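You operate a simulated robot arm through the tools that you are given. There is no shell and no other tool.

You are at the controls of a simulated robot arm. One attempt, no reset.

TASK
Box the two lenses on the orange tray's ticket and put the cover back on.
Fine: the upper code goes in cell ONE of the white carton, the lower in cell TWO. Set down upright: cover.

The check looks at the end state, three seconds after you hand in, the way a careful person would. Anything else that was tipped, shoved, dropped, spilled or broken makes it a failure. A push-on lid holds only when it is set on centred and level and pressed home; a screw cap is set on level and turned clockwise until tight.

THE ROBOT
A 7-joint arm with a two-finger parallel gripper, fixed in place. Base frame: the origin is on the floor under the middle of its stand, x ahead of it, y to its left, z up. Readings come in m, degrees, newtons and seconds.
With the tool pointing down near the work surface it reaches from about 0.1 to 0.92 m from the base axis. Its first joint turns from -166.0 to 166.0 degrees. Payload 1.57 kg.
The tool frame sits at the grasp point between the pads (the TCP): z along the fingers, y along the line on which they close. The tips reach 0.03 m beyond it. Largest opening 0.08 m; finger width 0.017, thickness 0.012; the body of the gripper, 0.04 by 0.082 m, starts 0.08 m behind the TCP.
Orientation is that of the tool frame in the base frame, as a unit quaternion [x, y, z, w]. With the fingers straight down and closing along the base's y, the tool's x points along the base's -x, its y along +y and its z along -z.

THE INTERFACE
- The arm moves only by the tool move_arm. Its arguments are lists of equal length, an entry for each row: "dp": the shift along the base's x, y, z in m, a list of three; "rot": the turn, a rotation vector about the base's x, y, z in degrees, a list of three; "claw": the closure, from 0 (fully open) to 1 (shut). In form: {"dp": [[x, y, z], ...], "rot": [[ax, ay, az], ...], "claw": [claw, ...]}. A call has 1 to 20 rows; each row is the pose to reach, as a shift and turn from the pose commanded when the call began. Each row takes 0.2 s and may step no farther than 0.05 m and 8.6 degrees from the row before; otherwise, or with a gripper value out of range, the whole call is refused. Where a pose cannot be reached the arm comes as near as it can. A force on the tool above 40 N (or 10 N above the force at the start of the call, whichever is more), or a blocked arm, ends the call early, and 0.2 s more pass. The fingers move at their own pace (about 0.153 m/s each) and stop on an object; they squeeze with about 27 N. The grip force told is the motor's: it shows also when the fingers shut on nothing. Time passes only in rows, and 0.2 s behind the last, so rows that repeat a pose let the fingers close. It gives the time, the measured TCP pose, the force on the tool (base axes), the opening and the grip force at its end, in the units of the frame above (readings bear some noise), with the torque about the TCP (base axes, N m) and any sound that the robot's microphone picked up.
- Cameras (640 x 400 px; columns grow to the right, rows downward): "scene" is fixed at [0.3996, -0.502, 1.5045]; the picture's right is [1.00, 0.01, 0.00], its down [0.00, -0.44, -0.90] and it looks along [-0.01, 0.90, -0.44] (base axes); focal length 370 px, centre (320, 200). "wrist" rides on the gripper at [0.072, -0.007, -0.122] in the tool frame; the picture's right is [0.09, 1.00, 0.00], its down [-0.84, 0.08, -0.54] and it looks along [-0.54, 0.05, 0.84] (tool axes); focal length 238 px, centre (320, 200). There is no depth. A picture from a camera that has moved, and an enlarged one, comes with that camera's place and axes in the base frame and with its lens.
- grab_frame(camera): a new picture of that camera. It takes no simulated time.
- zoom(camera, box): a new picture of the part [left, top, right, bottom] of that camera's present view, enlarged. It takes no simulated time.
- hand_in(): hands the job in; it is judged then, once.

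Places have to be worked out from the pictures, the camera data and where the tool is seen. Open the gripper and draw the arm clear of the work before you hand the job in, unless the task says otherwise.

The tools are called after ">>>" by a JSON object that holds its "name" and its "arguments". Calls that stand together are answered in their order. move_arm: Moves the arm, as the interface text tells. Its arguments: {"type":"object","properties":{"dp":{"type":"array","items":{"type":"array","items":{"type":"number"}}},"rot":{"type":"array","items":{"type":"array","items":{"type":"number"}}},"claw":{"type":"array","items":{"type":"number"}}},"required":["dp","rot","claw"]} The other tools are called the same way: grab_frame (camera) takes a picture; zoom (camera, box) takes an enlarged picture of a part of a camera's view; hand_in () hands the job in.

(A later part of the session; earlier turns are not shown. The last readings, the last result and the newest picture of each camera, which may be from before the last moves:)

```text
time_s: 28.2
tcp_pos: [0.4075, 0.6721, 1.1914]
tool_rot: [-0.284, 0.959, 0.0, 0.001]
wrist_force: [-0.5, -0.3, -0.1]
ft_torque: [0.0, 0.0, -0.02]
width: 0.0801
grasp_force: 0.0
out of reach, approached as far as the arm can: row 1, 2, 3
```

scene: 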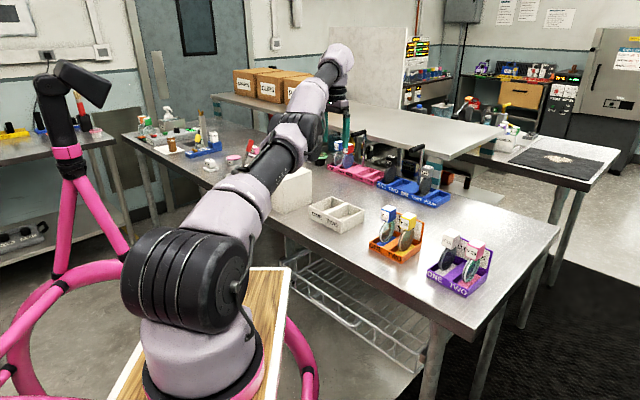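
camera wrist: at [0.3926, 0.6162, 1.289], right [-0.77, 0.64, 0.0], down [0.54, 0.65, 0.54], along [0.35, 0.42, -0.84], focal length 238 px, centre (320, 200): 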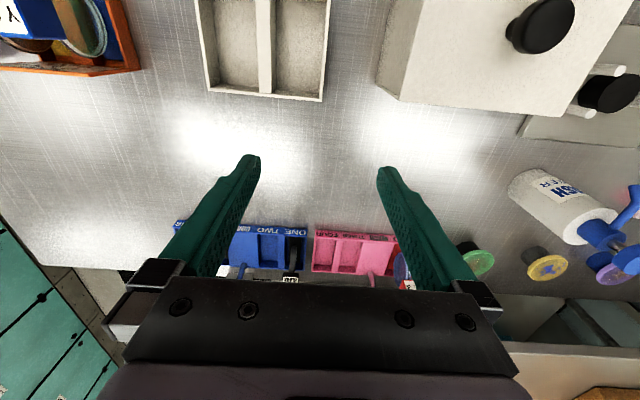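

I think a downward move along the shell, starting at its outer edge, should rotate the elbow through the extension point the right way; after that I'll pull inward. The space beneath is empty table.

>>> {"name": "move_arm", "arguments": {"dp": [[0.0021, 0.0034, 0], [0.0054, 0.009, -0.025], [0.0117, 0.0192, -0.065], [0.0158, 0.026, -0.105], [0.0114, 0.0188, -0.105], [0.0052, 0.0086, -0.105], [-0.0052, -0.0086, -0.105], [-0.0156, -0.0256, -0.105]], "rot": [[0, 0, 0], [0, 0, 0], [0, 0, 0], [0, 0, 0], [0, 0, 0], [0, 0, 0], [0, 0, 0], [0, 0, 0]], "claw": [0, 0, 0, 0, 0, 0, 0, 0]}}

```text
time_s: 30.0
tcp_pos: [0.3931, 0.6441, 1.0862]
tool_rot: [-0.284, 0.959, 0.0, 0.001]
wrist_force: [0.1, 0.5, -0.1]
ft_torque: [-0.02, 0.01, 0.01]
width: 0.0799
grasp_force: 0.0
```

The arm is free again: no flags, and radius 0.755 at z=1.086. From now on I'll keep within about 0.81 m radius and low heights when far out. Next I'll swing around inside, clear of the orange tray, to look at the purple tray.

>>> {"name": "move_arm", "arguments": {"dp": [[0, -0.045, 0.015], [0.005, -0.09, 0.03], [0.01, -0.135, 0.05], [0.02, -0.18, 0.06], [0.035, -0.225, 0.065], [0.055, -0.268, 0.065], [0.08, -0.308, 0.065], [0.11, -0.345, 0.065], [0.145, -0.378, 0.06], [0.185, -0.405, 0.05], [0.225, -0.425, 0.04], [0.262, -0.437, 0.03], [0.298, -0.4385, 0.02], [0.298, -0.4385, 0.02]], "rot": [[0, 0, 3], [0, 0, 6], [0, 0, 9], [0, 0, 12], [0, 0, 12], [0, 0, 12], [0, 0, 12], [0, 0, 12], [0, 0, 12], [0, 0, 12], [0, 0, 12], [0, 0, 12], [0, 0, 12], [0, 0, 12]], "claw": [0, 0, 0, 0, 0, 0, 0, 0, 0, 0, 0, 0, 0, 0]}}

>>> {"name": "grab_frame", "arguments": {"camera": "wrist"}}

>>> {"name": "grab_frame", "arguments": {"camera": "scene"}}

```text
time_s: 33.0
tcp_pos: [0.6941, 0.206, 1.1065]
tool_rot: [-0.383, 0.924, 0.0, 0.001]
wrist_force: [0.2, 1.3, 1.6]
ft_torque: [0.02, 0.03, -0.03]
width: 0.0802
grasp_force: 0.0
```

```text
taken
camera wrist: at [0.6461, 0.1515, 1.2283], right [-0.77, 0.64, 0.0], down [0.53, 0.65, 0.54], along [0.35, 0.42, -0.84], focal length 238 px, centre (320, 200)
```

wrist: 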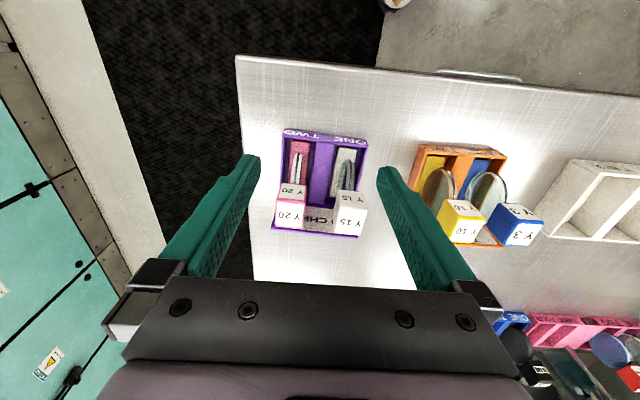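

```text
taken
```

scene: 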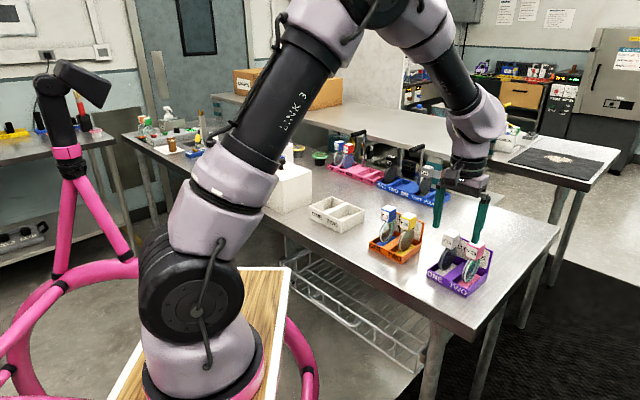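

The arm is well bent here and the purple tray is nicely in view. I'll zoom in to measure the handles and lenses.

>>> {"name": "zoom", "arguments": {"camera": "wrist", "box": [260, 120, 380, 245]}}

>>> {"name": "zoom", "arguments": {"camera": "scene", "box": [415, 215, 505, 305]}}

```text
3.20 times, centred on (320, 182) of wrist
camera zoom: at [0.6461, 0.1515, 1.2283], right [-0.77, 0.64, 0.0], down [0.53, 0.65, 0.54], along [0.35, 0.42, -0.84], focal length 763 px, centre (320, 256)
```

zoom: 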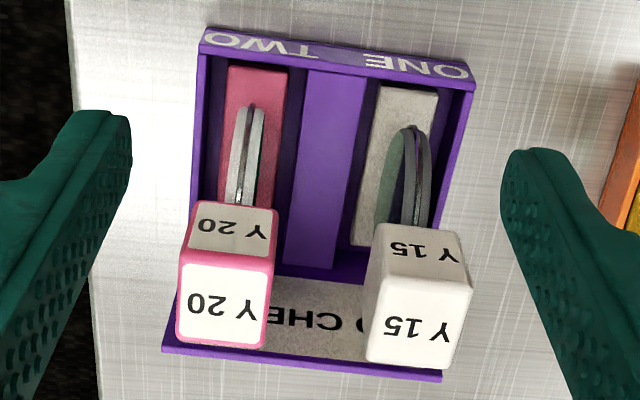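

```text
4.44 times, centred on (460, 260) of scene
camera zoom: at [0.3996, -0.502, 1.5045], right [1.0, 0.01, 0.0], down [0.0, -0.44, -0.9], along [-0.01, 0.9, -0.44], focal length 1642 px, centre (-302, -67)
```

zoom: 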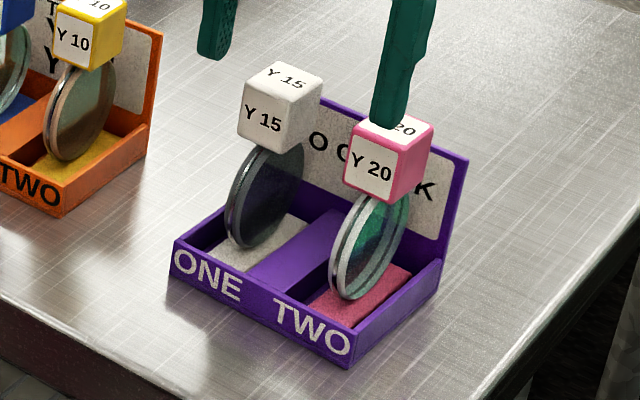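

Both handles are clear, and the gap between them is about one handle width, so I can close along the row direction. Before grasping, I'll check the carton cell floors and the lens feet more closely.

>>> {"name": "zoom", "arguments": {"camera": "scene", "box": [450, 245, 490, 285]}}

>>> {"name": "zoom", "arguments": {"camera": "scene", "box": [310, 195, 366, 232]}}

>>> {"name": "zoom", "arguments": {"camera": "wrist", "box": [530, 140, 640, 250]}}

>>> {"name": "zoom", "arguments": {"camera": "wrist", "box": [285, 135, 365, 200]}}

```text
10.00 times, centred on (470, 265) of scene
camera zoom: at [0.3996, -0.502, 1.5045], right [1.0, 0.01, 0.0], down [0.0, -0.44, -0.9], along [-0.01, 0.9, -0.44], focal length 3696 px, centre (-1180, -450)
```

zoom: 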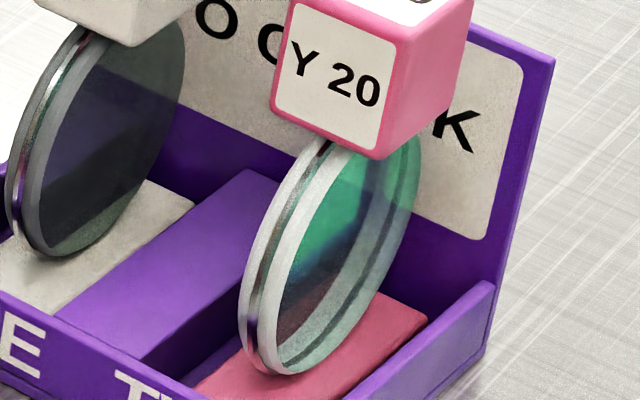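

```text
10.81 times, centred on (338, 214) of scene
camera zoom: at [0.3996, -0.502, 1.5045], right [1.0, 0.01, 0.0], down [0.0, -0.44, -0.9], along [-0.01, 0.9, -0.44], focal length 3995 px, centre (125, 54)
```

zoom: 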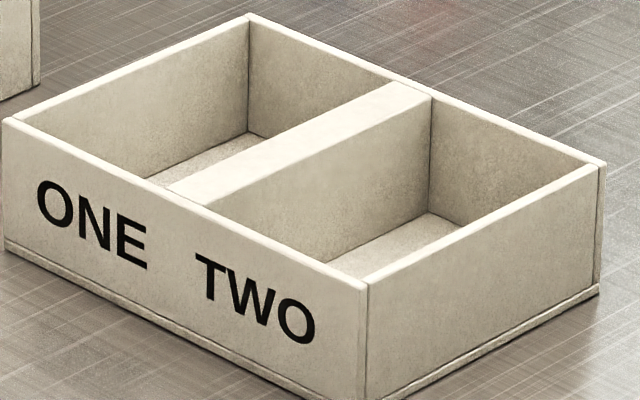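

```text
3.64 times, centred on (585, 195) of wrist
camera zoom: at [0.6461, 0.1515, 1.2283], right [-0.77, 0.64, 0.0], down [0.53, 0.65, 0.54], along [0.35, 0.42, -0.84], focal length 867 px, centre (-644, 218)
```

zoom: 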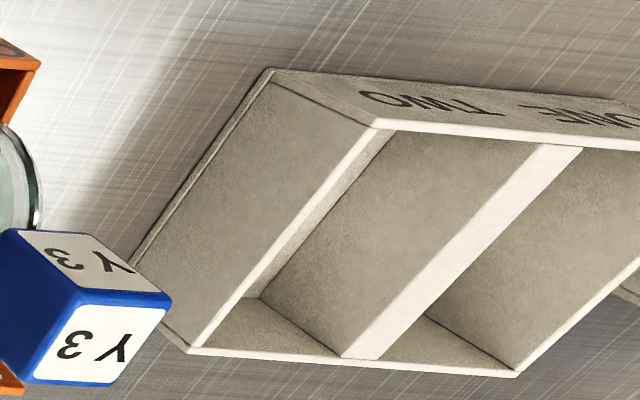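

```text
6.15 times, centred on (325, 168) of wrist
camera zoom: at [0.6461, 0.1515, 1.2283], right [-0.77, 0.64, 0.0], down [0.53, 0.65, 0.54], along [0.35, 0.42, -0.84], focal length 1467 px, centre (289, 400)
```

zoom: 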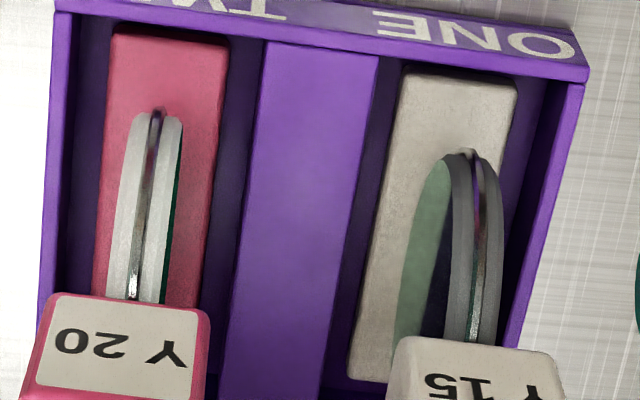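

Each lens stands on its own coloured foot block, so it will stand freely in a carton cell. I'll move over the Y 15 handle, near (0.720, 0.290), and refine its position from there.

>>> {"name": "move_arm", "arguments": {"dp": [[0.01, 0.04, 0], [0.03, 0.082, 0], [0.03, 0.082, 0], [0.03, 0.082, 0]], "rot": [[0, 0, 0], [0, 0, 0], [0, 0, 0], [0, 0, 0]], "claw": [0, 0, 0, 0]}}

>>> {"name": "grab_frame", "arguments": {"camera": "wrist"}}

>>> {"name": "zoom", "arguments": {"camera": "wrist", "box": [240, 80, 380, 200]}}

>>> {"name": "zoom", "arguments": {"camera": "scene", "box": [415, 185, 505, 285]}}

```text
time_s: 34.0
tcp_pos: [0.7216, 0.2883, 1.1066]
tool_rot: [-0.382, 0.924, -0.001, 0.001]
wrist_force: [-0.2, 0.2, 0.9]
ft_torque: [0.0, 0.02, -0.02]
width: 0.08
grasp_force: 0.0
```

```text
taken
camera wrist: at [0.6735, 0.2334, 1.2288], right [-0.77, 0.64, 0.0], down [0.54, 0.65, 0.54], along [0.35, 0.42, -0.84], focal length 238 px, centre (320, 200)
```

wrist: 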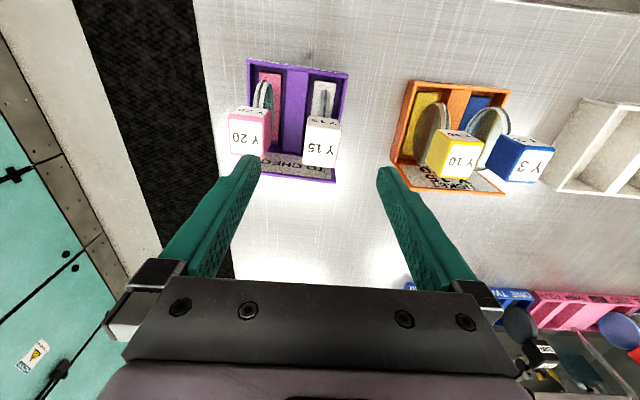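

```text
3.33 times, centred on (310, 140) of wrist
camera zoom: at [0.6735, 0.2334, 1.2288], right [-0.77, 0.64, 0.0], down [0.54, 0.65, 0.54], along [0.35, 0.42, -0.84], focal length 794 px, centre (353, 400)
```

zoom: 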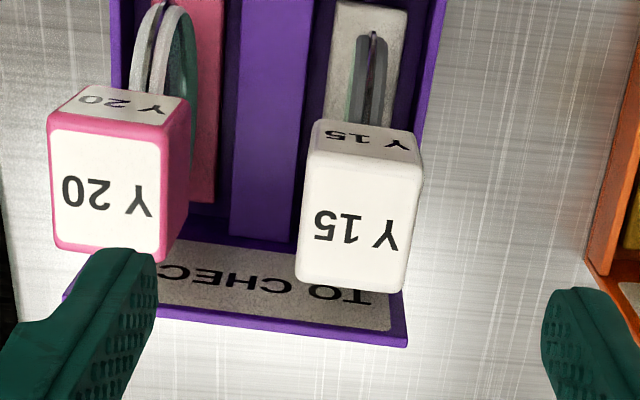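

```text
4.00 times, centred on (460, 235) of scene
camera zoom: at [0.3996, -0.502, 1.5045], right [1.0, 0.01, 0.0], down [0.0, -0.44, -0.9], along [-0.01, 0.9, -0.44], focal length 1478 px, centre (-240, 60)
```

zoom: 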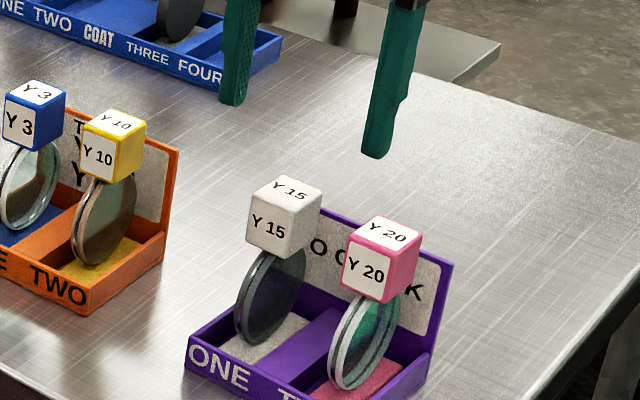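

Triangulating from two views, the Y 15 handle's top centre is at (0.719, 0.290, 1.032). It is a 30 mm cube at 45°, and its neighbour Y 20 is 63 mm away. I'll narrow the opening to about 56 mm so the inner finger clears Y 20, then descend.

>>> {"name": "move_arm", "arguments": {"dp": [[-0.0005, 0, 0], [-0.0005, 0, 0], [-0.0005, 0, -0.03], [-0.0005, 0, -0.06], [-0.0005, 0, -0.08], [-0.0005, 0, -0.089], [-0.0005, 0, -0.089]], "rot": [[0, 0, 0], [0, 0, 0], [0, 0, 0], [0, 0, 0], [0, 0, 0], [0, 0, 0], [0, 0, 0]], "claw": [0.3, 0.3, 0.3, 0.3, 0.3, 0.3, 0.3]}}

>>> {"name": "grab_frame", "arguments": {"camera": "wrist"}}

>>> {"name": "zoom", "arguments": {"camera": "scene", "box": [425, 205, 505, 285]}}

```text
time_s: 35.6
tcp_pos: [0.7211, 0.2875, 1.0182]
tool_rot: [-0.384, 0.924, 0.0, 0.001]
wrist_force: [0.2, 0.5, -0.7]
ft_torque: [0.0, 0.01, 0.02]
width: 0.056
grasp_force: 0.1
```

```text
taken
camera wrist: at [0.6741, 0.2327, 1.1395], right [-0.77, 0.64, 0.0], down [0.54, 0.65, 0.54], along [0.35, 0.42, -0.84], focal length 238 px, centre (320, 200)
```

wrist: 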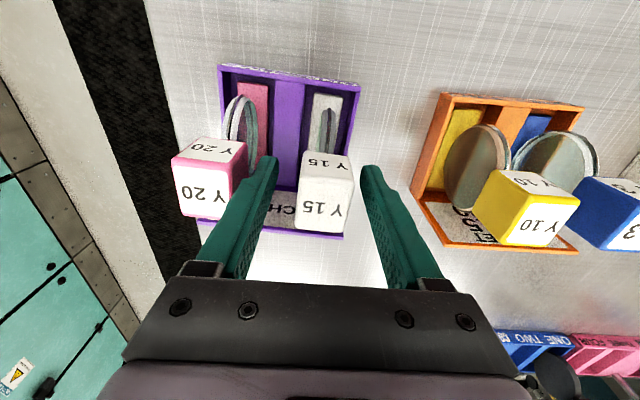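

```text
5.00 times, centred on (465, 245) of scene
camera zoom: at [0.3996, -0.502, 1.5045], right [1.0, 0.01, 0.0], down [0.0, -0.44, -0.9], along [-0.01, 0.9, -0.44], focal length 1848 px, centre (-405, -25)
```

zoom: 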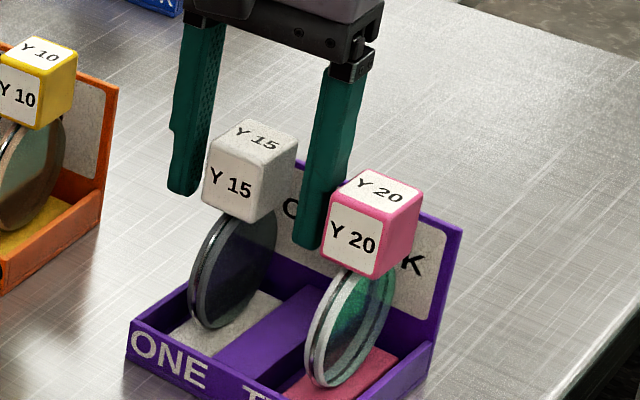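

The handle sits between the fingers, about 1.5 mm off centre. I'll nudge by that amount and close.

>>> {"name": "move_arm", "arguments": {"dp": [[-0.0011, 0.0012, 0], [-0.0011, 0.0012, 0], [-0.0011, 0.0012, 0], [-0.0011, 0.0012, 0], [-0.0011, 0.0012, 0]], "rot": [[0, 0, 0], [0, 0, 0], [0, 0, 0], [0, 0, 0], [0, 0, 0]], "claw": [0.3, 0.5, 0.8, 1, 1]}}

>>> {"name": "zoom", "arguments": {"camera": "scene", "box": [425, 205, 505, 285]}}

```text
time_s: 36.8
tcp_pos: [0.7194, 0.2885, 1.0174]
tool_rot: [-0.383, 0.924, 0.0, 0.001]
wrist_force: [0.8, 0.1, 0.0]
ft_torque: [0.02, 0.0, 0.0]
width: 0.0297
grasp_force: 27.8
```

```text
5.00 times, centred on (465, 245) of scene
camera zoom: at [0.3996, -0.502, 1.5045], right [1.0, 0.01, 0.0], down [0.0, -0.44, -0.9], along [-0.01, 0.9, -0.44], focal length 1848 px, centre (-405, -25)
```

zoom: 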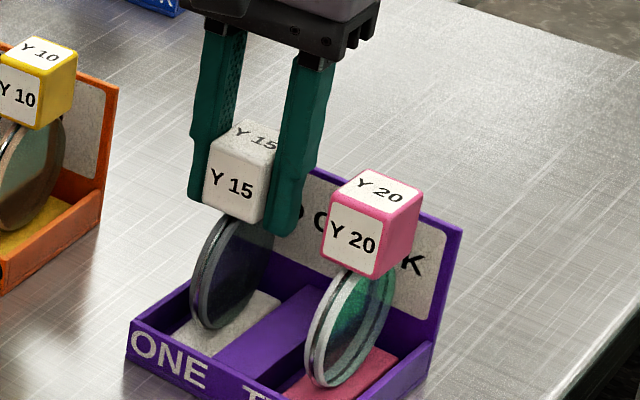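

Y 15 is gripped at 29.7 mm. I'll lift it straight up and check that it hangs cleanly and nothing else moved.

>>> {"name": "move_arm", "arguments": {"dp": [[0, 0, 0.01], [0, 0, 0.03], [0, 0, 0.055], [0, 0, 0.07], [0, 0, 0.07]], "rot": [[0, 0, 0], [0, 0, 0], [0, 0, 0], [0, 0, 0], [0, 0, 0]], "claw": [1, 1, 1, 1, 1]}}

>>> {"name": "zoom", "arguments": {"camera": "scene", "box": [415, 185, 505, 285]}}

>>> {"name": "grab_frame", "arguments": {"camera": "wrist"}}

```text
time_s: 38.0
tcp_pos: [0.72, 0.2891, 1.0893]
tool_rot: [-0.384, 0.923, 0.0, 0.0]
wrist_force: [1.0, -0.2, -0.9]
ft_torque: [0.02, 0.04, 0.0]
width: 0.0293
grasp_force: 26.9
```

```text
4.00 times, centred on (460, 235) of scene
camera zoom: at [0.3996, -0.502, 1.5045], right [1.0, 0.01, 0.0], down [0.0, -0.44, -0.9], along [-0.01, 0.9, -0.44], focal length 1478 px, centre (-240, 60)
```

zoom: 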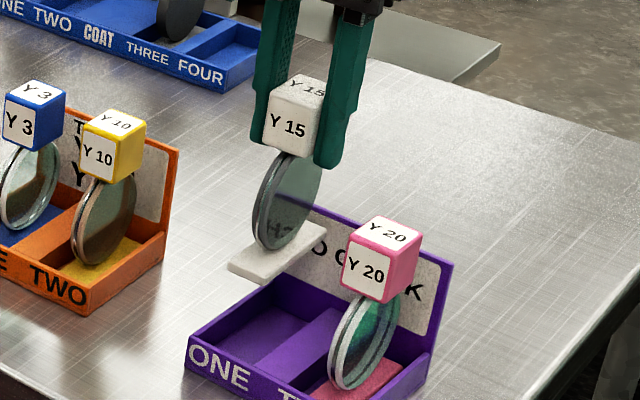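

```text
taken
camera wrist: at [0.673, 0.2347, 1.2107], right [-0.77, 0.64, 0.0], down [0.53, 0.65, 0.54], along [0.35, 0.42, -0.84], focal length 238 px, centre (320, 200)
```

wrist: 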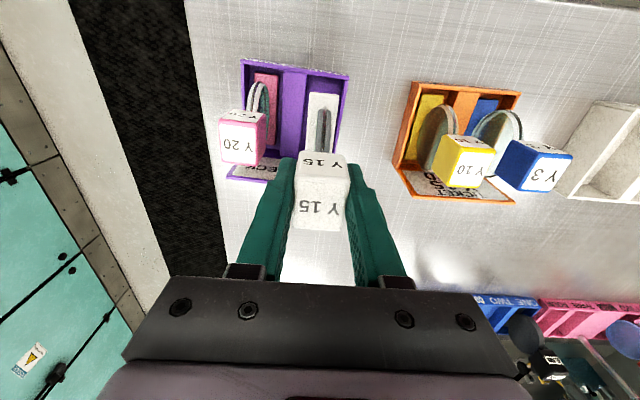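

Y 15 hangs upright on its foot plate and nothing else was disturbed. I'll carry it around the inside of the orange tray to above cell ONE, at about (0.417, 0.600).

>>> {"name": "move_arm", "arguments": {"dp": [[-0.04, -0.012, 0.012], [-0.08, -0.026, 0.024], [-0.118, -0.041, 0.033], [-0.156, -0.022, 0.043], [-0.192, 0.004, 0.053], [-0.228, 0.032, 0.06], [-0.258, 0.07, 0.063], [-0.288, 0.108, 0.063], [-0.312, 0.15, 0.063], [-0.316, 0.196, 0.063], [-0.312, 0.242, 0.063], [-0.305, 0.285, 0.055], [-0.3011, 0.3092, 0.043], [-0.3011, 0.3092, 0.043], [-0.3011, 0.3092, 0.043]], "rot": [[0, 0, 0], [0, 0, 0], [0, 0, 0], [0, 0, 0], [0, 0, 0], [0, 0, 0], [0, 0, 0], [0, 0, 0], [0, 0, 0], [0, 0, 0], [0, 0, 0], [0, 0, 0], [0, 0, 0], [0, 0, 0], [0, 0, 0]], "claw": [1, 1, 1, 1, 1, 1, 1, 1, 1, 1, 1, 1, 1, 1, 1]}}

>>> {"name": "grab_frame", "arguments": {"camera": "wrist"}}

>>> {"name": "zoom", "arguments": {"camera": "scene", "box": [290, 130, 390, 235]}}

```text
time_s: 41.2
tcp_pos: [0.4198, 0.5986, 1.1299]
tool_rot: [-0.384, 0.923, -0.001, 0.002]
wrist_force: [0.2, -0.5, 0.1]
ft_torque: [-0.02, -0.01, 0.02]
width: 0.0294
grasp_force: 26.5
```

```text
taken
camera wrist: at [0.3732, 0.545, 1.2527], right [-0.77, 0.64, 0.0], down [0.54, 0.65, 0.54], along [0.35, 0.42, -0.84], focal length 238 px, centre (320, 200)
```

wrist: 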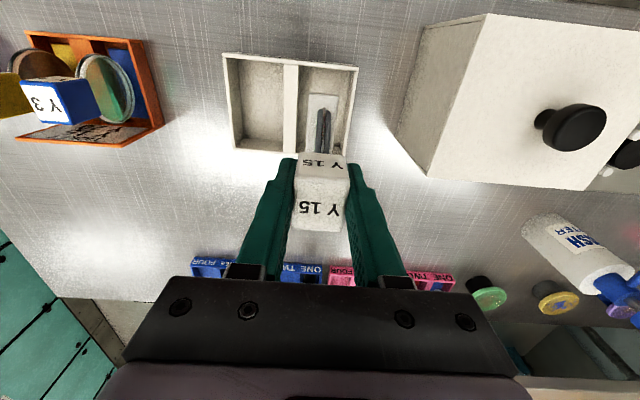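

```text
3.81 times, centred on (340, 182) of scene
camera zoom: at [0.3996, -0.502, 1.5045], right [1.0, 0.01, 0.0], down [0.0, -0.44, -0.9], along [-0.01, 0.9, -0.44], focal length 1408 px, centre (244, 267)
```

zoom: 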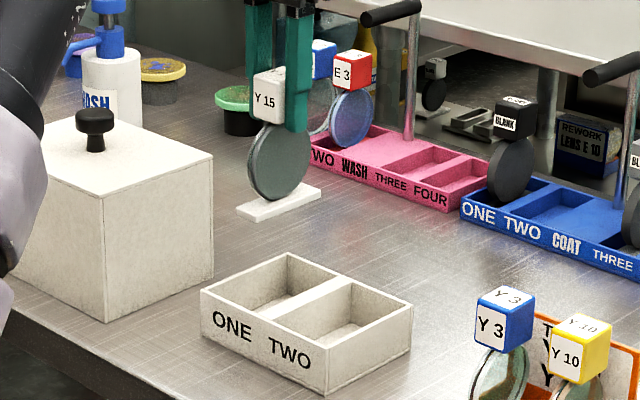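

Y 15 is above cell ONE. I'll zoom in on the wrist view to check the alignment of its foot plate with the cell.

>>> {"name": "zoom", "arguments": {"camera": "wrist", "box": [215, 45, 365, 165]}}

```text
3.33 times, centred on (290, 105) of wrist
camera zoom: at [0.3732, 0.545, 1.2527], right [-0.77, 0.64, 0.0], down [0.54, 0.65, 0.54], along [0.35, 0.42, -0.84], focal length 794 px, centre (420, 517)
```

zoom: 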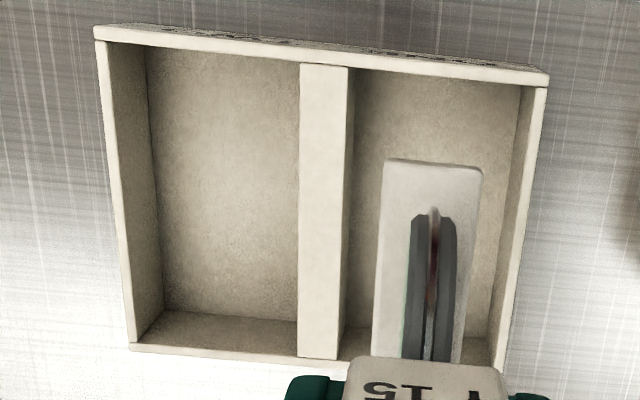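

The foot plate lines up well with cell ONE, within 3 mm of its centre. I'll apply that small correction and lower to just above the expected floor contact.

>>> {"name": "move_arm", "arguments": {"dp": [[-0.0035, -0.0007, 0], [-0.0035, -0.0007, -0.03], [-0.0035, -0.0007, -0.06], [-0.0035, -0.0007, -0.085], [-0.0035, -0.0007, -0.1], [-0.0035, -0.0007, -0.106], [-0.0035, -0.0007, -0.106]], "rot": [[0, 0, 0], [0, 0, 0], [0, 0, 0], [0, 0, 0], [0, 0, 0], [0, 0, 0], [0, 0, 0]], "claw": [1, 1, 1, 1, 1, 1, 1]}}

>>> {"name": "grab_frame", "arguments": {"camera": "wrist"}}

>>> {"name": "zoom", "arguments": {"camera": "scene", "box": [300, 165, 380, 235]}}

```text
time_s: 42.8
tcp_pos: [0.4153, 0.5983, 1.0264]
tool_rot: [-0.383, 0.924, -0.001, 0.001]
wrist_force: [0.2, -0.3, -0.9]
ft_torque: [-0.02, -0.01, -0.04]
width: 0.0294
grasp_force: 26.8
```

```text
taken
camera wrist: at [0.3681, 0.5437, 1.1469], right [-0.77, 0.64, 0.0], down [0.54, 0.65, 0.54], along [0.35, 0.42, -0.84], focal length 238 px, centre (320, 200)
```

wrist: 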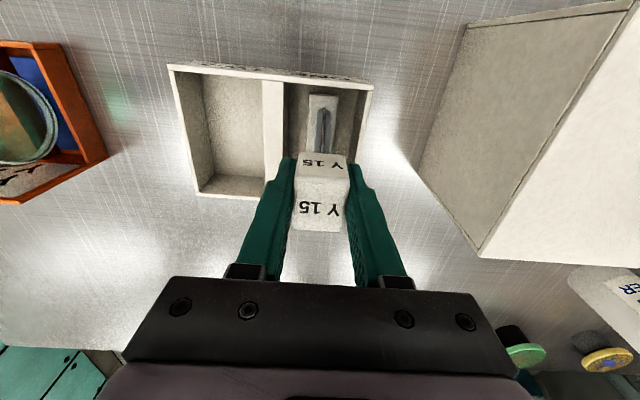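

```text
5.71 times, centred on (340, 200) of scene
camera zoom: at [0.3996, -0.502, 1.5045], right [1.0, 0.01, 0.0], down [0.0, -0.44, -0.9], along [-0.01, 0.9, -0.44], focal length 2112 px, centre (206, 200)
```

zoom: 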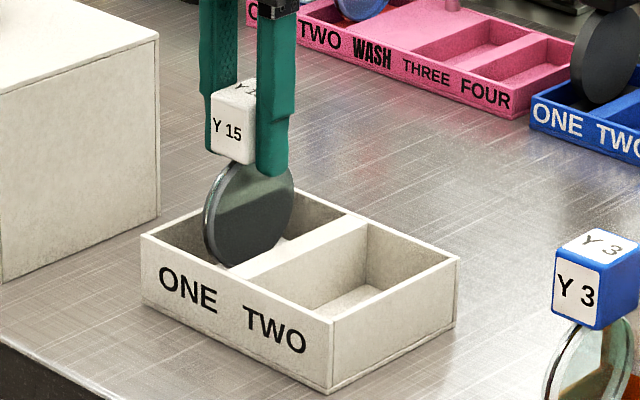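

The lens is inside cell ONE, just above the floor. I'll lower in small steps until contact shows in the force.

>>> {"name": "move_arm", "arguments": {"dp": [[0, 0, -0.002], [0, 0, -0.004], [0, 0, -0.006], [0, 0, -0.006]], "rot": [[0, 0, 0], [0, 0, 0], [0, 0, 0], [0, 0, 0]], "claw": [1, 1, 1, 1]}}

```text
time_s: 43.8
tcp_pos: [0.416, 0.5979, 1.0195]
tool_rot: [-0.383, 0.924, -0.001, 0.001]
wrist_force: [0.5, 0.1, -0.6]
ft_torque: [0.02, -0.02, 0.0]
width: 0.0291
grasp_force: 27.3
```

No contact yet at z=1.0195. I'll continue in small steps.

>>> {"name": "move_arm", "arguments": {"dp": [[0, 0, -0.001], [0, 0, -0.002], [0, 0, -0.003], [0, 0, -0.003]], "rot": [[0, 0, 0], [0, 0, 0], [0, 0, 0], [0, 0, 0]], "claw": [1, 1, 1, 1]}}

```text
time_s: 44.8
tcp_pos: [0.4149, 0.5968, 1.0172]
tool_rot: [-0.383, 0.924, 0.001, 0.002]
wrist_force: [-0.7, -2.5, 20.1]
ft_torque: [-0.34, 0.22, -0.02]
width: 0.0291
grasp_force: 27.8
```

The foot reached the floor (+20 N). I'll ease up 2 mm, open gently, and rise clear.

>>> {"name": "move_arm", "arguments": {"dp": [[0, 0, 0.0018], [0, 0, 0.0018], [0, 0, 0.0018], [0, 0, 0.0018], [0, 0, 0.0018], [0, 0, 0.02], [0, 0, 0.05], [0, 0, 0.09], [0, 0, 0.09]], "rot": [[0, 0, 0], [0, 0, 0], [0, 0, 0], [0, 0, 0], [0, 0, 0], [0, 0, 0], [0, 0, 0], [0, 0, 0], [0, 0, 0]], "claw": [1, 0.9, 0.6, 0.3, 0.3, 0.3, 0.3, 0.3, 0.3]}}

>>> {"name": "grab_frame", "arguments": {"camera": "wrist"}}

>>> {"name": "zoom", "arguments": {"camera": "scene", "box": [300, 165, 380, 235]}}

```text
time_s: 46.8
tcp_pos: [0.4147, 0.5963, 1.1062]
tool_rot: [-0.382, 0.924, -0.001, 0.001]
wrist_force: [-0.5, 0.5, 0.4]
ft_torque: [0.0, 0.02, -0.01]
width: 0.0559
grasp_force: 0.1
```

```text
taken
camera wrist: at [0.3668, 0.5421, 1.2286], right [-0.77, 0.64, 0.0], down [0.54, 0.65, 0.54], along [0.35, 0.42, -0.84], focal length 238 px, centre (320, 200)
```

wrist: 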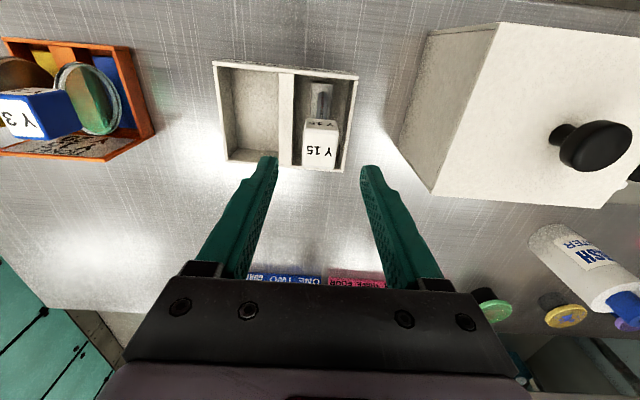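

```text
5.71 times, centred on (340, 200) of scene
camera zoom: at [0.3996, -0.502, 1.5045], right [1.0, 0.01, 0.0], down [0.0, -0.44, -0.9], along [-0.01, 0.9, -0.44], focal length 2112 px, centre (206, 200)
```

zoom: 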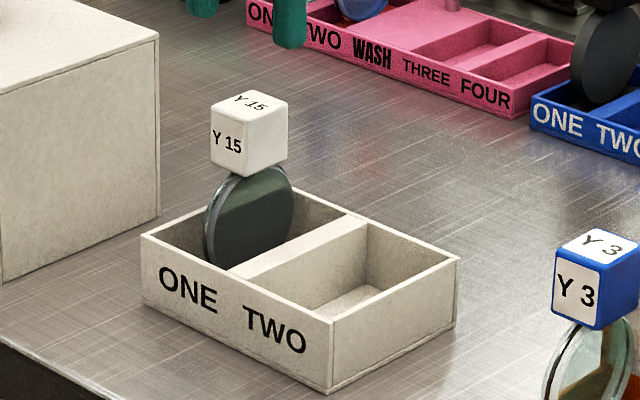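

Y 15 stands upright in cell ONE. I place the Y 20 handle at (0.762, 0.243), top at z=1.032. I'll return by the same inside route to above it, watching for reach flags.

>>> {"name": "move_arm", "arguments": {"dp": [[-0.005, -0.045, 0.015], [-0.01, -0.09, 0.03], [-0.012, -0.135, 0.044], [0.008, -0.178, 0.044], [0.035, -0.216, 0.044], [0.065, -0.252, 0.044], [0.1, -0.284, 0.04], [0.138, -0.312, 0.034], [0.178, -0.336, 0.024], [0.222, -0.352, 0.014], [0.268, -0.362, 0.004], [0.312, -0.36, -0.006], [0.347, -0.3537, -0.014], [0.347, -0.3537, -0.014], [0.347, -0.3537, -0.014]], "rot": [[0, 0, 0], [0, 0, 0], [0, 0, 0], [0, 0, 0], [0, 0, 0], [0, 0, 0], [0, 0, 0], [0, 0, 0], [0, 0, 0], [0, 0, 0], [0, 0, 0], [0, 0, 0], [0, 0, 0], [0, 0, 0], [0, 0, 0]], "claw": [0.3, 0.3, 0.3, 0.3, 0.3, 0.3, 0.3, 0.3, 0.3, 0.3, 0.3, 0.3, 0.3, 0.3, 0.3]}}

>>> {"name": "grab_frame", "arguments": {"camera": "wrist"}}

>>> {"name": "zoom", "arguments": {"camera": "wrist", "box": [260, 90, 380, 190]}}

>>> {"name": "grab_frame", "arguments": {"camera": "scene"}}

```text
time_s: 50.0
tcp_pos: [0.7612, 0.2435, 1.092]
tool_rot: [-0.383, 0.924, 0.0, 0.001]
wrist_force: [0.7, -0.5, 0.2]
ft_torque: [-0.03, 0.01, -0.01]
width: 0.0558
grasp_force: 0.0
```

```text
taken
camera wrist: at [0.7139, 0.189, 1.2141], right [-0.77, 0.64, 0.0], down [0.54, 0.65, 0.54], along [0.35, 0.42, -0.84], focal length 238 px, centre (320, 200)
```

wrist: 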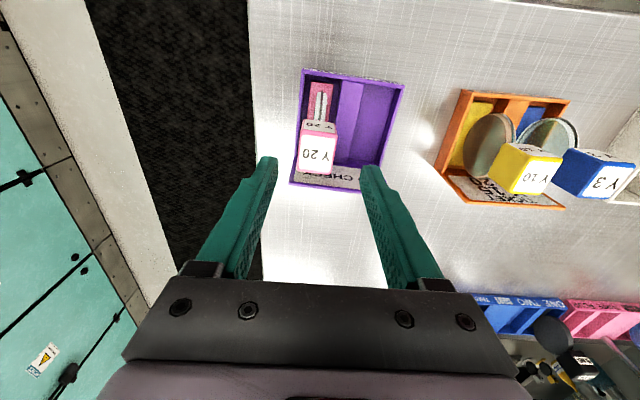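

```text
4.00 times, centred on (320, 140) of wrist
camera zoom: at [0.7139, 0.189, 1.2141], right [-0.77, 0.64, 0.0], down [0.54, 0.65, 0.54], along [0.35, 0.42, -0.84], focal length 953 px, centre (320, 440)
```

zoom: 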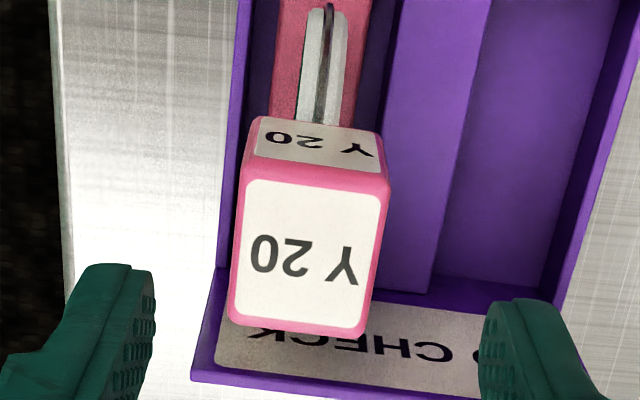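

```text
taken
```

scene: 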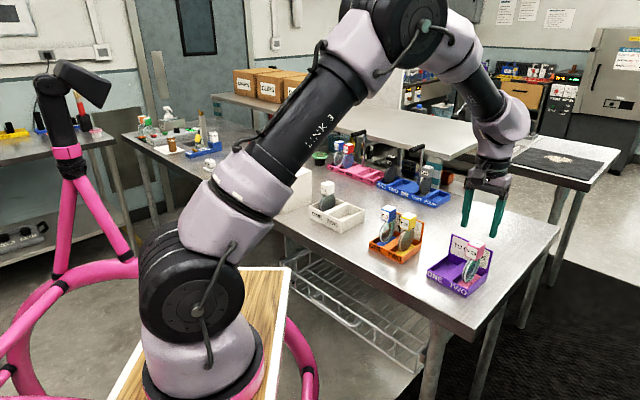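

The Y 20 handle is centred within 2–3 mm. I'll correct by about 2 mm and descend to grip height.

>>> {"name": "move_arm", "arguments": {"dp": [[0.0015, -0.0012, 0], [0.0015, -0.0012, -0.025], [0.0015, -0.0012, -0.05], [0.0015, -0.0012, -0.068], [0.0015, -0.0012, -0.0746], [0.0015, -0.0012, -0.0746]], "rot": [[0, 0, 0], [0, 0, 0], [0, 0, 0], [0, 0, 0], [0, 0, 0], [0, 0, 0]], "claw": [0.3, 0.3, 0.3, 0.3, 0.3, 0.3]}}

>>> {"name": "grab_frame", "arguments": {"camera": "wrist"}}

>>> {"name": "zoom", "arguments": {"camera": "scene", "box": [425, 205, 505, 285]}}

```text
time_s: 51.4
tcp_pos: [0.7631, 0.242, 1.0161]
tool_rot: [-0.383, 0.924, 0.0, 0.002]
wrist_force: [-0.3, -0.5, -0.1]
ft_torque: [-0.02, 0.03, 0.02]
width: 0.056
grasp_force: 0.1
```

```text
taken
camera wrist: at [0.7155, 0.1874, 1.138], right [-0.77, 0.64, 0.0], down [0.54, 0.65, 0.54], along [0.35, 0.42, -0.84], focal length 238 px, centre (320, 200)
```

wrist: 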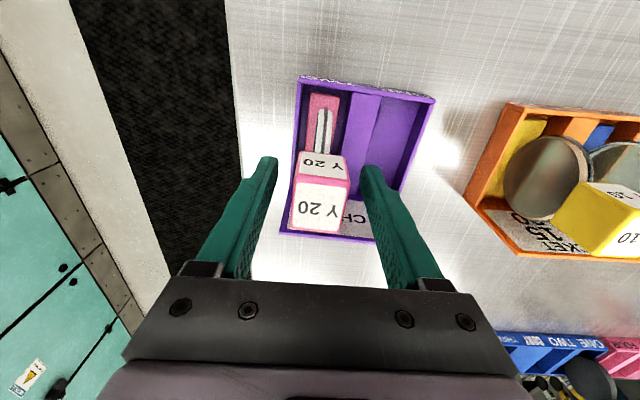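

```text
5.00 times, centred on (465, 245) of scene
camera zoom: at [0.3996, -0.502, 1.5045], right [1.0, 0.01, 0.0], down [0.0, -0.44, -0.9], along [-0.01, 0.9, -0.44], focal length 1848 px, centre (-405, -25)
```

zoom: 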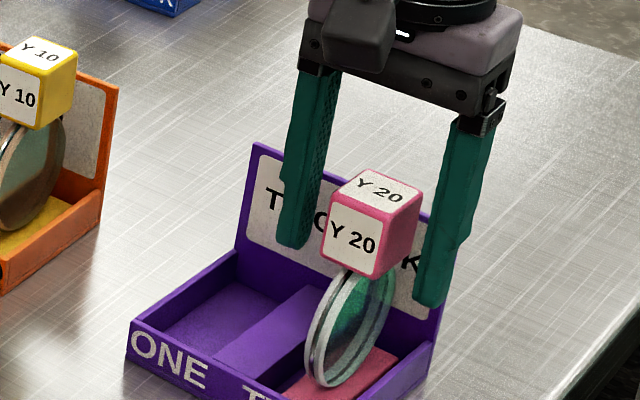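

The handle is well between the fingers, so I'm closing on it.

>>> {"name": "move_arm", "arguments": {"dp": [[0, 0, 0.001], [0, 0, 0.001], [0, 0, 0.001], [0, 0, 0.001], [0, 0, 0.001]], "rot": [[0, 0, 0], [0, 0, 0], [0, 0, 0], [0, 0, 0], [0, 0, 0]], "claw": [0.4, 0.6, 0.8, 1, 1]}}

>>> {"name": "zoom", "arguments": {"camera": "scene", "box": [425, 205, 505, 285]}}

```text
time_s: 52.6
tcp_pos: [0.7635, 0.2407, 1.0177]
tool_rot: [-0.382, 0.924, 0.0, 0.002]
wrist_force: [-0.2, 0.3, -0.1]
ft_torque: [-0.01, -0.03, 0.0]
width: 0.0294
grasp_force: 26.9
```

```text
5.00 times, centred on (465, 245) of scene
camera zoom: at [0.3996, -0.502, 1.5045], right [1.0, 0.01, 0.0], down [0.0, -0.44, -0.9], along [-0.01, 0.9, -0.44], focal length 1848 px, centre (-405, -25)
```

zoom: 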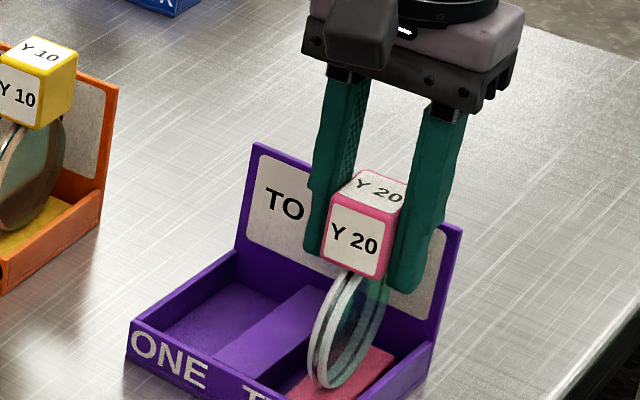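

Y 20 is gripped at 29.4 mm. I'll lift it and check.

>>> {"name": "move_arm", "arguments": {"dp": [[0, 0, 0.01], [0, 0, 0.03], [0, 0, 0.055], [0, 0, 0.065], [0, 0, 0.065]], "rot": [[0, 0, 0], [0, 0, 0], [0, 0, 0], [0, 0, 0], [0, 0, 0]], "claw": [1, 1, 1, 1, 1]}}

>>> {"name": "zoom", "arguments": {"camera": "scene", "box": [415, 185, 505, 285]}}

```text
time_s: 53.8
tcp_pos: [0.7632, 0.2422, 1.0837]
tool_rot: [-0.383, 0.924, 0.0, 0.002]
wrist_force: [-0.4, 0.3, 0.7]
ft_torque: [0.0, 0.0, 0.01]
width: 0.0293
grasp_force: 26.8
```

```text
4.00 times, centred on (460, 235) of scene
camera zoom: at [0.3996, -0.502, 1.5045], right [1.0, 0.01, 0.0], down [0.0, -0.44, -0.9], along [-0.01, 0.9, -0.44], focal length 1478 px, centre (-240, 60)
```

zoom: 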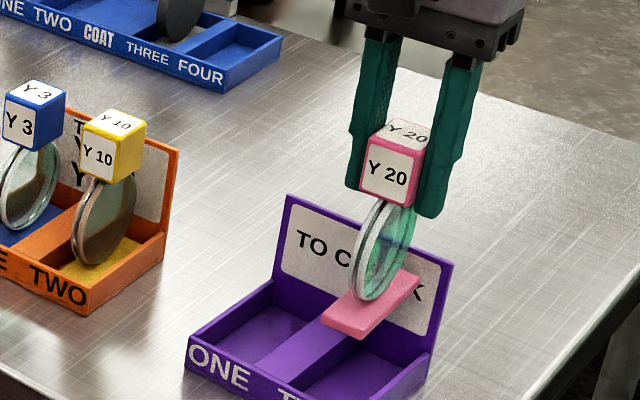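

Y 20 lifted cleanly. I'll carry it by the inside route to above cell TWO, at about (0.469, 0.545).

>>> {"name": "move_arm", "arguments": {"dp": [[-0.042, -0.008, 0.008], [-0.085, -0.016, 0.018], [-0.127, -0.022, 0.028], [-0.168, -0.008, 0.038], [-0.205, 0.015, 0.048], [-0.24, 0.042, 0.058], [-0.27, 0.076, 0.065], [-0.298, 0.113, 0.067], [-0.322, 0.153, 0.067], [-0.332, 0.198, 0.067], [-0.325, 0.244, 0.067], [-0.31, 0.285, 0.06], [-0.2948, 0.3027, 0.047], [-0.2948, 0.3027, 0.047], [-0.2948, 0.3027, 0.047]], "rot": [[0, 0, 0], [0, 0, 0], [0, 0, 0], [0, 0, 0], [0, 0, 0], [0, 0, 0], [0, 0, 0], [0, 0, 0], [0, 0, 0], [0, 0, 0], [0, 0, 0], [0, 0, 0], [0, 0, 0], [0, 0, 0], [0, 0, 0]], "claw": [1, 1, 1, 1, 1, 1, 1, 1, 1, 1, 1, 1, 1, 1, 1]}}

>>> {"name": "grab_frame", "arguments": {"camera": "wrist"}}

>>> {"name": "zoom", "arguments": {"camera": "wrist", "box": [270, 40, 430, 170]}}

>>> {"name": "zoom", "arguments": {"camera": "scene", "box": [290, 130, 390, 235]}}

```text
time_s: 57.0
tcp_pos: [0.4693, 0.5449, 1.1293]
tool_rot: [-0.382, 0.924, -0.001, 0.001]
wrist_force: [-0.3, -0.2, -0.4]
ft_torque: [-0.03, 0.02, 0.02]
width: 0.0295
grasp_force: 27.1
```

```text
taken
camera wrist: at [0.4216, 0.4902, 1.2531], right [-0.77, 0.64, 0.0], down [0.54, 0.65, 0.54], along [0.35, 0.42, -0.84], focal length 238 px, centre (320, 200)
```

wrist: 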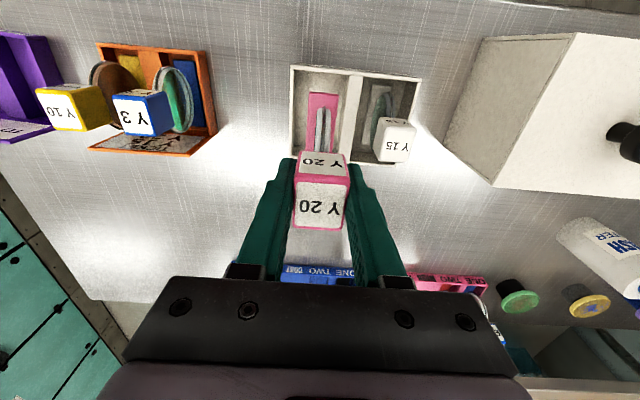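

```text
3.08 times, centred on (350, 105) of wrist
camera zoom: at [0.4216, 0.4902, 1.2531], right [-0.77, 0.64, 0.0], down [0.54, 0.65, 0.54], along [0.35, 0.42, -0.84], focal length 733 px, centre (228, 492)
```

zoom: 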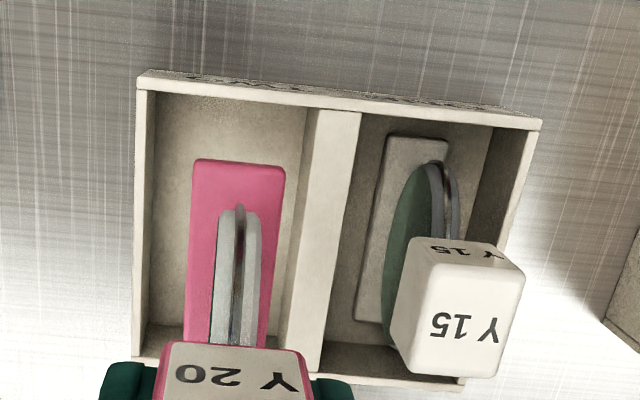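

```text
3.81 times, centred on (340, 182) of scene
camera zoom: at [0.3996, -0.502, 1.5045], right [1.0, 0.01, 0.0], down [0.0, -0.44, -0.9], along [-0.01, 0.9, -0.44], focal length 1408 px, centre (244, 267)
```

zoom: 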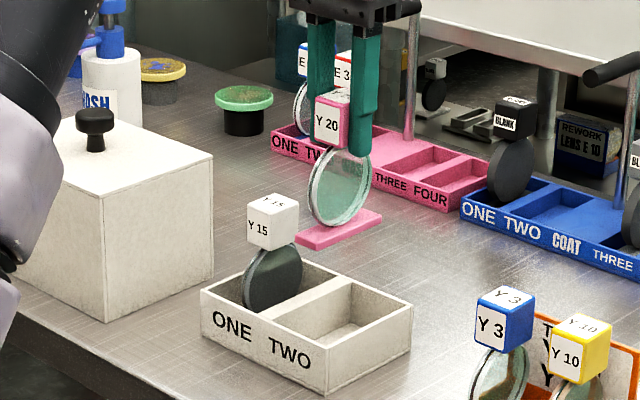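

Y 20's foot lines up with the centre of cell TWO. I'll lower to just above the floor.

>>> {"name": "move_arm", "arguments": {"dp": [[0, 0, -0.03], [0, 0, -0.06], [0, 0, -0.085], [0, 0, -0.1], [0, 0, -0.108], [0, 0, -0.108]], "rot": [[0, 0, 0], [0, 0, 0], [0, 0, 0], [0, 0, 0], [0, 0, 0], [0, 0, 0]], "claw": [1, 1, 1, 1, 1, 1]}}

>>> {"name": "zoom", "arguments": {"camera": "scene", "box": [300, 165, 380, 235]}}

```text
time_s: 58.4
tcp_pos: [0.4686, 0.5459, 1.0215]
tool_rot: [-0.383, 0.924, -0.001, 0.002]
wrist_force: [-0.7, -0.4, -0.8]
ft_torque: [0.01, -0.01, 0.02]
width: 0.0294
grasp_force: 27.6
```

```text
5.71 times, centred on (340, 200) of scene
camera zoom: at [0.3996, -0.502, 1.5045], right [1.0, 0.01, 0.0], down [0.0, -0.44, -0.9], along [-0.01, 0.9, -0.44], focal length 2112 px, centre (206, 200)
```

zoom: 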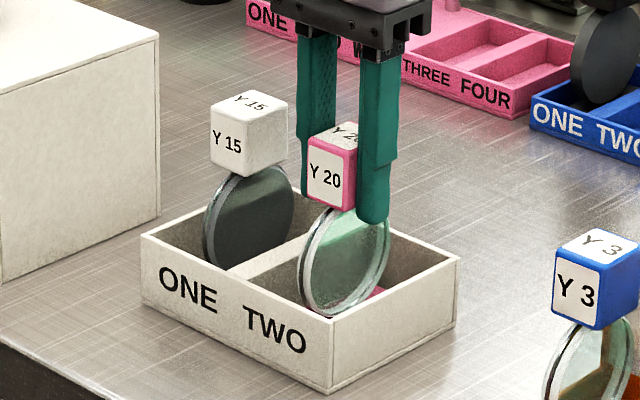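

The lens is in cell TWO and not yet touching. I'll lower in small steps to contact.

>>> {"name": "move_arm", "arguments": {"dp": [[0, 0, -0.0015], [0, 0, -0.003], [0, 0, -0.0045], [0, 0, -0.0045]], "rot": [[0, 0, 0], [0, 0, 0], [0, 0, 0], [0, 0, 0]], "claw": [1, 1, 1, 1]}}

```text
time_s: 59.4
tcp_pos: [0.4686, 0.5457, 1.0177]
tool_rot: [-0.383, 0.924, 0.0, 0.001]
wrist_force: [0.4, -0.5, -0.7]
ft_torque: [0.0, 0.02, 0.0]
width: 0.0294
grasp_force: 27.2
```

No contact yet at z=1.0177. A little further.

>>> {"name": "move_arm", "arguments": {"dp": [[0, 0, -0.001], [0, 0, -0.002], [0, 0, -0.002]], "rot": [[0, 0, 0], [0, 0, 0], [0, 0, 0]], "claw": [1, 1, 1]}}

```text
time_s: 60.2
tcp_pos: [0.4684, 0.5452, 1.0177]
tool_rot: [-0.383, 0.924, 0.001, 0.002]
wrist_force: [-3.5, -2.9, 17.5]
ft_torque: [-0.41, 0.42, 0.0]
width: 0.0295
grasp_force: 26.7
```

The foot is on the floor (+17.5 N). I'll ease up 1.5 mm, open, and rise straight clear.

>>> {"name": "move_arm", "arguments": {"dp": [[0, 0, 0.0015], [0, 0, 0.0015], [0, 0, 0.0015], [0, 0, 0.0015], [0, 0, 0.0015], [0, 0, 0.02], [0, 0, 0.05], [0, 0, 0.09], [0, 0, 0.09]], "rot": [[0, 0, 0], [0, 0, 0], [0, 0, 0], [0, 0, 0], [0, 0, 0], [0, 0, 0], [0, 0, 0], [0, 0, 0], [0, 0, 0]], "claw": [1, 0.9, 0.6, 0.35, 0.35, 0.35, 0.35, 0.35, 0.35]}}

>>> {"name": "grab_frame", "arguments": {"camera": "wrist"}}

>>> {"name": "zoom", "arguments": {"camera": "scene", "box": [300, 165, 380, 235]}}

>>> {"name": "zoom", "arguments": {"camera": "wrist", "box": [270, 50, 430, 180]}}

```text
time_s: 62.2
tcp_pos: [0.4706, 0.5453, 1.1058]
tool_rot: [-0.383, 0.924, 0.001, 0.001]
wrist_force: [-0.1, 0.4, -0.3]
ft_torque: [-0.03, 0.0, 0.0]
width: 0.0521
grasp_force: 0.0
```

```text
taken
camera wrist: at [0.4228, 0.4913, 1.2277], right [-0.77, 0.64, 0.0], down [0.53, 0.65, 0.54], along [0.35, 0.42, -0.84], focal length 238 px, centre (320, 200)
```

wrist: 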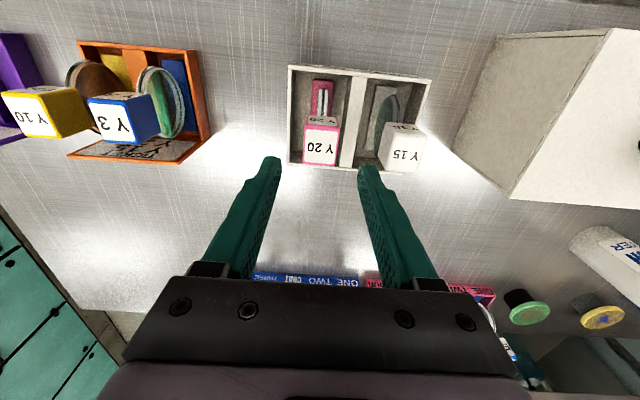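

```text
5.71 times, centred on (340, 200) of scene
camera zoom: at [0.3996, -0.502, 1.5045], right [1.0, 0.01, 0.0], down [0.0, -0.44, -0.9], along [-0.01, 0.9, -0.44], focal length 2112 px, centre (206, 200)
```

zoom: 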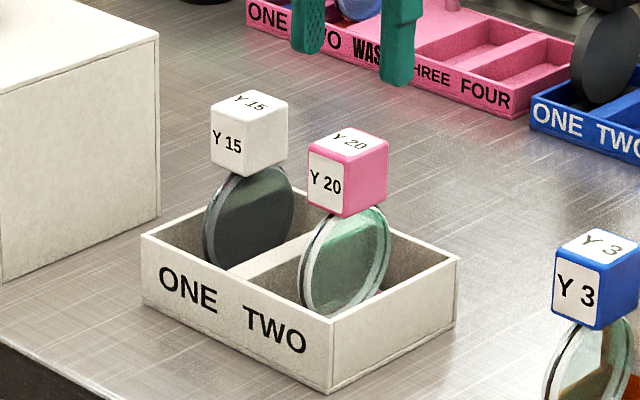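

```text
3.08 times, centred on (350, 115) of wrist
camera zoom: at [0.4228, 0.4913, 1.2277], right [-0.77, 0.64, 0.0], down [0.53, 0.65, 0.54], along [0.35, 0.42, -0.84], focal length 733 px, centre (228, 462)
```

zoom: 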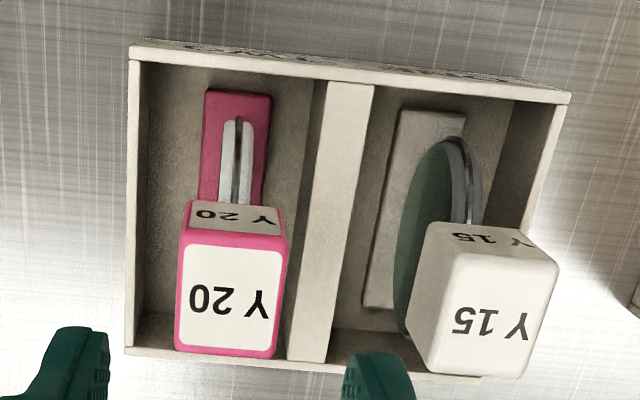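

Both lenses stand upright in the right cells. Looking back at the reach data, the arm's axis seems to sit near x≈0.2, so the cover at (0.255, 0.713) is close to the reach limit. I'll approach its knob from the inside at low height, starting with a look from about (0.22, 0.59).

>>> {"name": "move_arm", "arguments": {"dp": [[-0.04, -0.01, 0.015], [-0.085, -0.015, 0.02], [-0.13, -0.01, 0.02], [-0.17, 0.01, 0.02], [-0.21, 0.03, 0.02], [-0.25, 0.045, 0.01], [-0.25, 0.045, 0.01], [-0.25, 0.045, 0.01]], "rot": [[0, 0, 0], [0, 0, 0], [0, 0, 0], [0, 0, 0], [0, 0, 0], [0, 0, 0], [0, 0, 0], [0, 0, 0]], "claw": [0.35, 0.35, 0.2, 0, 0, 0, 0, 0]}}

>>> {"name": "grab_frame", "arguments": {"camera": "wrist"}}

>>> {"name": "grab_frame", "arguments": {"camera": "scene"}}

```text
time_s: 64.0
tcp_pos: [0.2199, 0.5907, 1.1169]
tool_rot: [-0.383, 0.924, 0.0, 0.002]
wrist_force: [-0.4, -0.1, 0.0]
ft_torque: [-0.04, 0.0, -0.02]
width: 0.0802
grasp_force: 0.1
```

```text
taken
camera wrist: at [0.1722, 0.5364, 1.2382], right [-0.77, 0.64, 0.0], down [0.54, 0.65, 0.54], along [0.35, 0.42, -0.84], focal length 238 px, centre (320, 200)
```

wrist: 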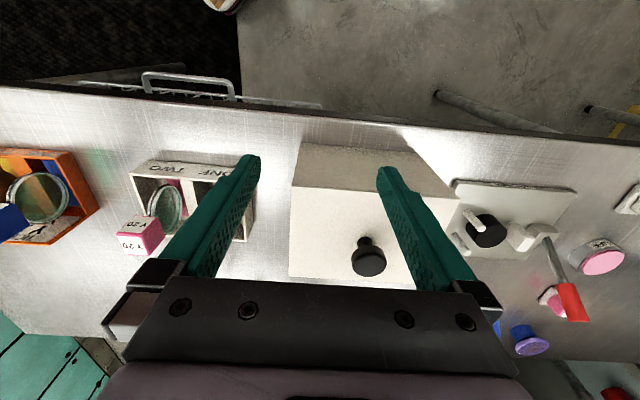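

```text
taken
```

scene: 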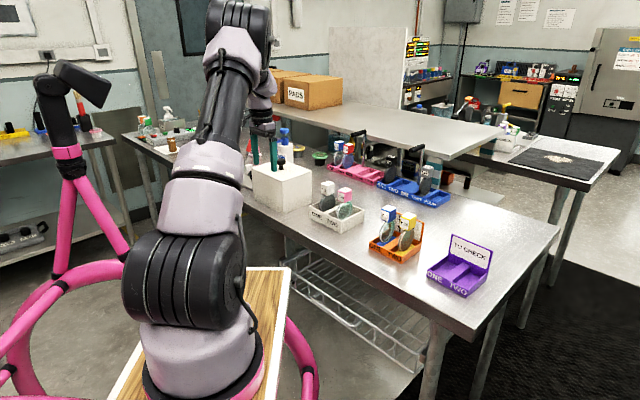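

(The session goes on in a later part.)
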